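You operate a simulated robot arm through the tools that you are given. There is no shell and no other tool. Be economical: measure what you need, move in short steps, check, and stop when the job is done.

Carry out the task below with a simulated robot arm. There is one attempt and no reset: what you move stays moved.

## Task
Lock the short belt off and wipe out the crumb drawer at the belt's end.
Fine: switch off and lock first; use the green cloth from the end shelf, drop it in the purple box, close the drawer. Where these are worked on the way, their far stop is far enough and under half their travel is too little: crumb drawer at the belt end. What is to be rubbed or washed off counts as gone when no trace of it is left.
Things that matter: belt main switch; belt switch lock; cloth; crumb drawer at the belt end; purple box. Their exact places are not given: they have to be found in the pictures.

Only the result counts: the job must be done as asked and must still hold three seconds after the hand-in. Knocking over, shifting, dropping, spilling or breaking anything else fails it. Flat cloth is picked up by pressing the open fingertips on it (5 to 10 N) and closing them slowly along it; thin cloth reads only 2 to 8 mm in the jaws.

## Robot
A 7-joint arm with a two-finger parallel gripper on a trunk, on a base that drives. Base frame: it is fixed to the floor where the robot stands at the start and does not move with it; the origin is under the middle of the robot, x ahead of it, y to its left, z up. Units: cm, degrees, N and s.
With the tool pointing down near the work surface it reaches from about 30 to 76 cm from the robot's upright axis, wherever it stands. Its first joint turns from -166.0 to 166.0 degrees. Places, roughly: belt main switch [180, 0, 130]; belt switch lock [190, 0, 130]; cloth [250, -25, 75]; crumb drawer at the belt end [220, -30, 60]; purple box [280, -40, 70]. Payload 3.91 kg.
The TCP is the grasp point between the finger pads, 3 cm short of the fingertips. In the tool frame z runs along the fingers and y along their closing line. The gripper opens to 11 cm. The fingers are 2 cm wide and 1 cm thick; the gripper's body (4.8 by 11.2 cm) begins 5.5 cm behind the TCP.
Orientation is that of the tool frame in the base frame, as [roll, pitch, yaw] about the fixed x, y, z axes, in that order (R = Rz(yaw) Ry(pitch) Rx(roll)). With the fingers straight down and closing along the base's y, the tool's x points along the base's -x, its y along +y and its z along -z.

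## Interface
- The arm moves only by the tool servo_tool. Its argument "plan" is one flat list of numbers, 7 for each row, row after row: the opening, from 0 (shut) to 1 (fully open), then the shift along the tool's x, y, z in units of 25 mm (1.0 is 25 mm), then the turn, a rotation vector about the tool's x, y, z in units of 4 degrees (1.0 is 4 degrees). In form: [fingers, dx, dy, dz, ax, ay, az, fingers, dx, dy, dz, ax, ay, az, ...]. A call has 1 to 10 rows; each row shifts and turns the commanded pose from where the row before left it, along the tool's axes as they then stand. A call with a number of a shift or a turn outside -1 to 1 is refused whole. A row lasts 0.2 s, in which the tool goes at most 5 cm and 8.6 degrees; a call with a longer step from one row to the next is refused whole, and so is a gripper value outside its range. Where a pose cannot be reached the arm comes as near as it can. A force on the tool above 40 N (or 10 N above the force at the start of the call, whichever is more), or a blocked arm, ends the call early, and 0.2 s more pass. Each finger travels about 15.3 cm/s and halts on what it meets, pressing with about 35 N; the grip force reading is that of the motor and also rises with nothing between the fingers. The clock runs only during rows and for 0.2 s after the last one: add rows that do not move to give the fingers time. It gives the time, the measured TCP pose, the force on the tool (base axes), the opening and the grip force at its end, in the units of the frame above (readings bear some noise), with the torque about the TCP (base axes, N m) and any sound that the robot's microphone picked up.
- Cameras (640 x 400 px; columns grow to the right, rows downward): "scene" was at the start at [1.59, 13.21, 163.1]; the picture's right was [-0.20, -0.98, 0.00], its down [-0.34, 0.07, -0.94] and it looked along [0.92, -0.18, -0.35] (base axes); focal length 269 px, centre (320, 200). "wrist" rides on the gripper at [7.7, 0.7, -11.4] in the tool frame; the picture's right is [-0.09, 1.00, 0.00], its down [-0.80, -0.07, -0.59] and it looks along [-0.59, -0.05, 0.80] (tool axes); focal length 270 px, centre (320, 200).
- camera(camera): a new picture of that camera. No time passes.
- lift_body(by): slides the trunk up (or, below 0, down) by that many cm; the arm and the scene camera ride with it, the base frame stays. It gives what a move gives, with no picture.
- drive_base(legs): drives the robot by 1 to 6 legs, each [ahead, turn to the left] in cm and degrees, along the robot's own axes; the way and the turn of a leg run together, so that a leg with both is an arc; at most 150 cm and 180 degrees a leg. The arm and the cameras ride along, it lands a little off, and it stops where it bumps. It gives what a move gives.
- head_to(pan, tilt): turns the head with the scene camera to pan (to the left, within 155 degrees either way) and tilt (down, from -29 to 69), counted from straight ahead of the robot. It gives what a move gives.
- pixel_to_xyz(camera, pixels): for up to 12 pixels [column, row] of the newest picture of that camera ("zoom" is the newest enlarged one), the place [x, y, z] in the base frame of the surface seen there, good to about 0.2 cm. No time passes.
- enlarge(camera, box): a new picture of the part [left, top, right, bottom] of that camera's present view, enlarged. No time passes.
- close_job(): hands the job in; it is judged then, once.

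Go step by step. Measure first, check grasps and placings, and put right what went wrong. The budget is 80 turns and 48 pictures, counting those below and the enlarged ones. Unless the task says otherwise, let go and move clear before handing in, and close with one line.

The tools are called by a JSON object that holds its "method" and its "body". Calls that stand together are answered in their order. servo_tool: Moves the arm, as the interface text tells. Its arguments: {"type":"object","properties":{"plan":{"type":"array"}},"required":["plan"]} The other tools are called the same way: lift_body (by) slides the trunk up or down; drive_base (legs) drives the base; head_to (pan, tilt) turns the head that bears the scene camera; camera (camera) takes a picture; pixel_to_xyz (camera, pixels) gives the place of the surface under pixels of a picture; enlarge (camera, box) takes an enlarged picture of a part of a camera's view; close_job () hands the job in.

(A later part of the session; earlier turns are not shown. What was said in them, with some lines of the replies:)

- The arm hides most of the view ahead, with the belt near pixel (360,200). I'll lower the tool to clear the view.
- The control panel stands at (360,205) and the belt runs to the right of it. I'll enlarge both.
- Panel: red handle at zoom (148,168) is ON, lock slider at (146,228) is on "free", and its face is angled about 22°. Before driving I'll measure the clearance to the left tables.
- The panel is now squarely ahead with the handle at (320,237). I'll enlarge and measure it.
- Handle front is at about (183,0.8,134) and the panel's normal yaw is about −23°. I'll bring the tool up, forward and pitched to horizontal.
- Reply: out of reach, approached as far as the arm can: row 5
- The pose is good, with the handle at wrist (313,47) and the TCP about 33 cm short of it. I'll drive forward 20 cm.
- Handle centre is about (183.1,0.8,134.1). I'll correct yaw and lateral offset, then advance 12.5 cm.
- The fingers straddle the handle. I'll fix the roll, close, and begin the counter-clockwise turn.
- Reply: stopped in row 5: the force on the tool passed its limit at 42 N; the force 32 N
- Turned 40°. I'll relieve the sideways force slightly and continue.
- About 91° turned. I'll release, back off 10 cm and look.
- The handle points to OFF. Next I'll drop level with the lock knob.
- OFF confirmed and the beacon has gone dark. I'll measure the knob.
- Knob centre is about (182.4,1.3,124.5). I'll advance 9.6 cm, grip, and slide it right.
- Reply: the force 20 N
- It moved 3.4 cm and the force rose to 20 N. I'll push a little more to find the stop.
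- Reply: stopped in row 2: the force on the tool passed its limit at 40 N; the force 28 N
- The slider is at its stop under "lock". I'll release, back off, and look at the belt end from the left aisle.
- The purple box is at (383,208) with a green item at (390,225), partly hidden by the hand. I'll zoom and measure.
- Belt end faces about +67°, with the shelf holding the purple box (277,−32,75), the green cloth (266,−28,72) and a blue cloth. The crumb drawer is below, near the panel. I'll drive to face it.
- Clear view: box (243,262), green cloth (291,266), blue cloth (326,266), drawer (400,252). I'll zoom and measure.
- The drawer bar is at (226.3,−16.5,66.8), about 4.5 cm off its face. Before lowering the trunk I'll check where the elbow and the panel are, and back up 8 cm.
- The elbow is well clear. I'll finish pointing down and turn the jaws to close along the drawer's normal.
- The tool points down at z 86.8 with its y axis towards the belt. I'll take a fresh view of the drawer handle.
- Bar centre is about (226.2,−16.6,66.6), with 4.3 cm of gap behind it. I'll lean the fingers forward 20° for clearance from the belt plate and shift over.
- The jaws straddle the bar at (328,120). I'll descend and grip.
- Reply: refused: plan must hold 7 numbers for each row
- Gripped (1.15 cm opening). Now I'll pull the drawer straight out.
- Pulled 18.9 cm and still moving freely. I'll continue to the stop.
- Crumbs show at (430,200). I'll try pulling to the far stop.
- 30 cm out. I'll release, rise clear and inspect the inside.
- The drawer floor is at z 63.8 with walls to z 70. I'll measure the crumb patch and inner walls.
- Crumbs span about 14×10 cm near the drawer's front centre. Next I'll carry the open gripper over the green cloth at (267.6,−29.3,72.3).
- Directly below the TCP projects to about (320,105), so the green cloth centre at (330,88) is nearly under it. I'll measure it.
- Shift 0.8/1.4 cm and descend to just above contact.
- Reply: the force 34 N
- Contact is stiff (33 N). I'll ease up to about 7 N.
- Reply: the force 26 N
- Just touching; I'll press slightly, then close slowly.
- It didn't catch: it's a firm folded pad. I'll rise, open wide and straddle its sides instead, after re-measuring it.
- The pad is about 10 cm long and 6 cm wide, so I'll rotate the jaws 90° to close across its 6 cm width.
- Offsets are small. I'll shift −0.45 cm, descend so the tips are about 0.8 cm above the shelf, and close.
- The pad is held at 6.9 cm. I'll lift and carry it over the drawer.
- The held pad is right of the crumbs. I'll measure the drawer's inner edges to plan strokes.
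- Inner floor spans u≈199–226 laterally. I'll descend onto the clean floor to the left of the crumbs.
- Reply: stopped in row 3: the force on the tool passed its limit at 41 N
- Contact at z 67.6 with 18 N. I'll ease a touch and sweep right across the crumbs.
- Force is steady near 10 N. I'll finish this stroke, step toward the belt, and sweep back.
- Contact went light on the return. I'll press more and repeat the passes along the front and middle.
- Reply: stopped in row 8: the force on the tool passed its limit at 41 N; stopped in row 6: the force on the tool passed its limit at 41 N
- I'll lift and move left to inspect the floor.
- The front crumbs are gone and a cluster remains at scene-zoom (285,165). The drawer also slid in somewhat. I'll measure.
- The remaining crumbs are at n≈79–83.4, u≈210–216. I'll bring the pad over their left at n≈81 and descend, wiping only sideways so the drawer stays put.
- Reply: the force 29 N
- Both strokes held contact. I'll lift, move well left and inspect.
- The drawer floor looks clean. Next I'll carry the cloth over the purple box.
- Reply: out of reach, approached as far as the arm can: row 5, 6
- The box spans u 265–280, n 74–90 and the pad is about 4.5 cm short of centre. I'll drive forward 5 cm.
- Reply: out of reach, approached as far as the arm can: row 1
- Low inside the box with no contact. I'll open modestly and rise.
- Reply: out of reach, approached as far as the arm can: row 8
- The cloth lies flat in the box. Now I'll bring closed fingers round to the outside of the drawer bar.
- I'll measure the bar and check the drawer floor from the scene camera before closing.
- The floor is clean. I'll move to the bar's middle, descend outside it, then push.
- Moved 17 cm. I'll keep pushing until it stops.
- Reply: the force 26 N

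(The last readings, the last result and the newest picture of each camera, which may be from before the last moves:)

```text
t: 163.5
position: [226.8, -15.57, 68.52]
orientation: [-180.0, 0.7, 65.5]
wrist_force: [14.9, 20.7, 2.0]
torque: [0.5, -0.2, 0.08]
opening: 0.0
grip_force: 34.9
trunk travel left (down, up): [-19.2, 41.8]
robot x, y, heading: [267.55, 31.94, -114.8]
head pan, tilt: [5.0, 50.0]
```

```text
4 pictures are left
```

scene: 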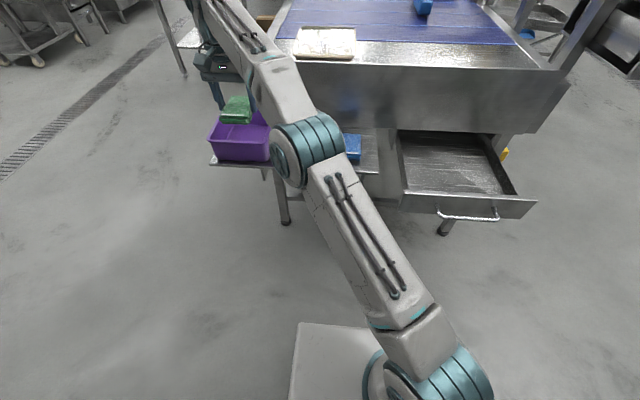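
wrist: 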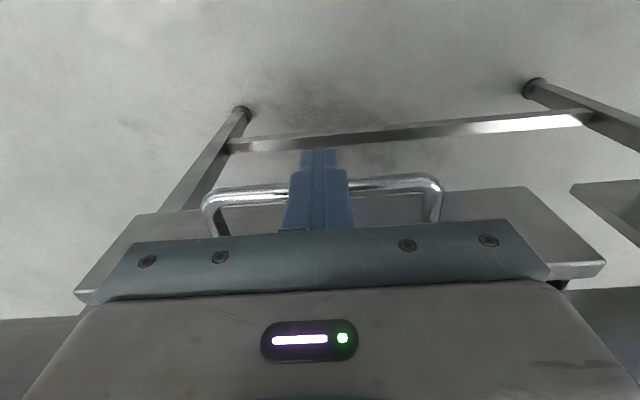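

Firm stop (25 N) at the original closed position. I'll back off, rise, and confirm.

{"method": "servo_tool", "body": {"plan": [0, 0.5, 0, 0, 0, 0, 0, 0, 1, 0, 0, 0, 0, 0, 0, 1, 0, 0, 0, 0, 0, 0, 1, 0, 0, 0, 0, 0, 0, 1, 0, -1, 0, 0, 0, 0, 1, 0, -1, 0, 0, 0, 0, 0, 0, -1, 0, 0, 0, 0, 0, 0, -1, 0, 0, 0, 0, 0, 0, -1, 0, 0, 0]}}

{"method": "camera", "body": {"camera": "scene"}}

```text
t: 165.5
position: [232.32, -3.21, 81.06]
orientation: [-179.9, 1.1, 65.7]
wrist_force: [-0.3, -0.9, -0.1]
torque: [0.03, 0.04, 0.06]
opening: 0.0
grip_force: 34.9
trunk travel left (down, up): [-19.2, 41.8]
robot x, y, heading: [267.76, 32.29, -114.5]
head pan, tilt: [5.0, 50.0]
```

```text
3 pictures are left
```

scene: 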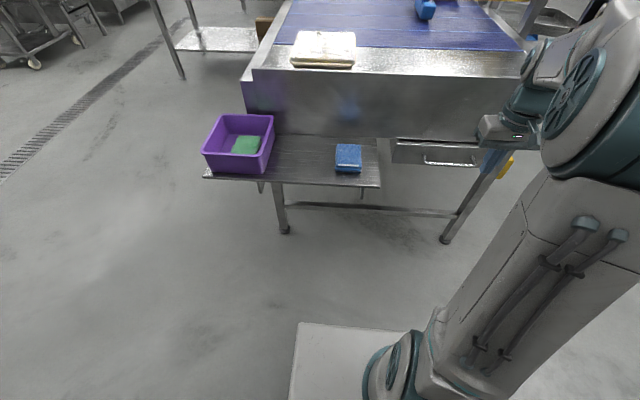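

The drawer appears shut and the cloth is in the box. A quick check of the drawer face against its original position.

{"method": "pixel_to_xyz", "body": {"camera": "scene", "pixels": [[405, 152], [440, 149], [450, 162]]}}

```text
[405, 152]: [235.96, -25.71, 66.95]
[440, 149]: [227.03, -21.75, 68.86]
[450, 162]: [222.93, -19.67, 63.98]
```

The drawer face is back at its original plane (n≈73.6), so everything is in place and I'm handing in.

{"method": "close_job", "body": {}}

```text
The job is handed in.
```

The belt is switched off and locked, and the crumb drawer is wiped out and pushed shut. The green cloth is in the purple box.
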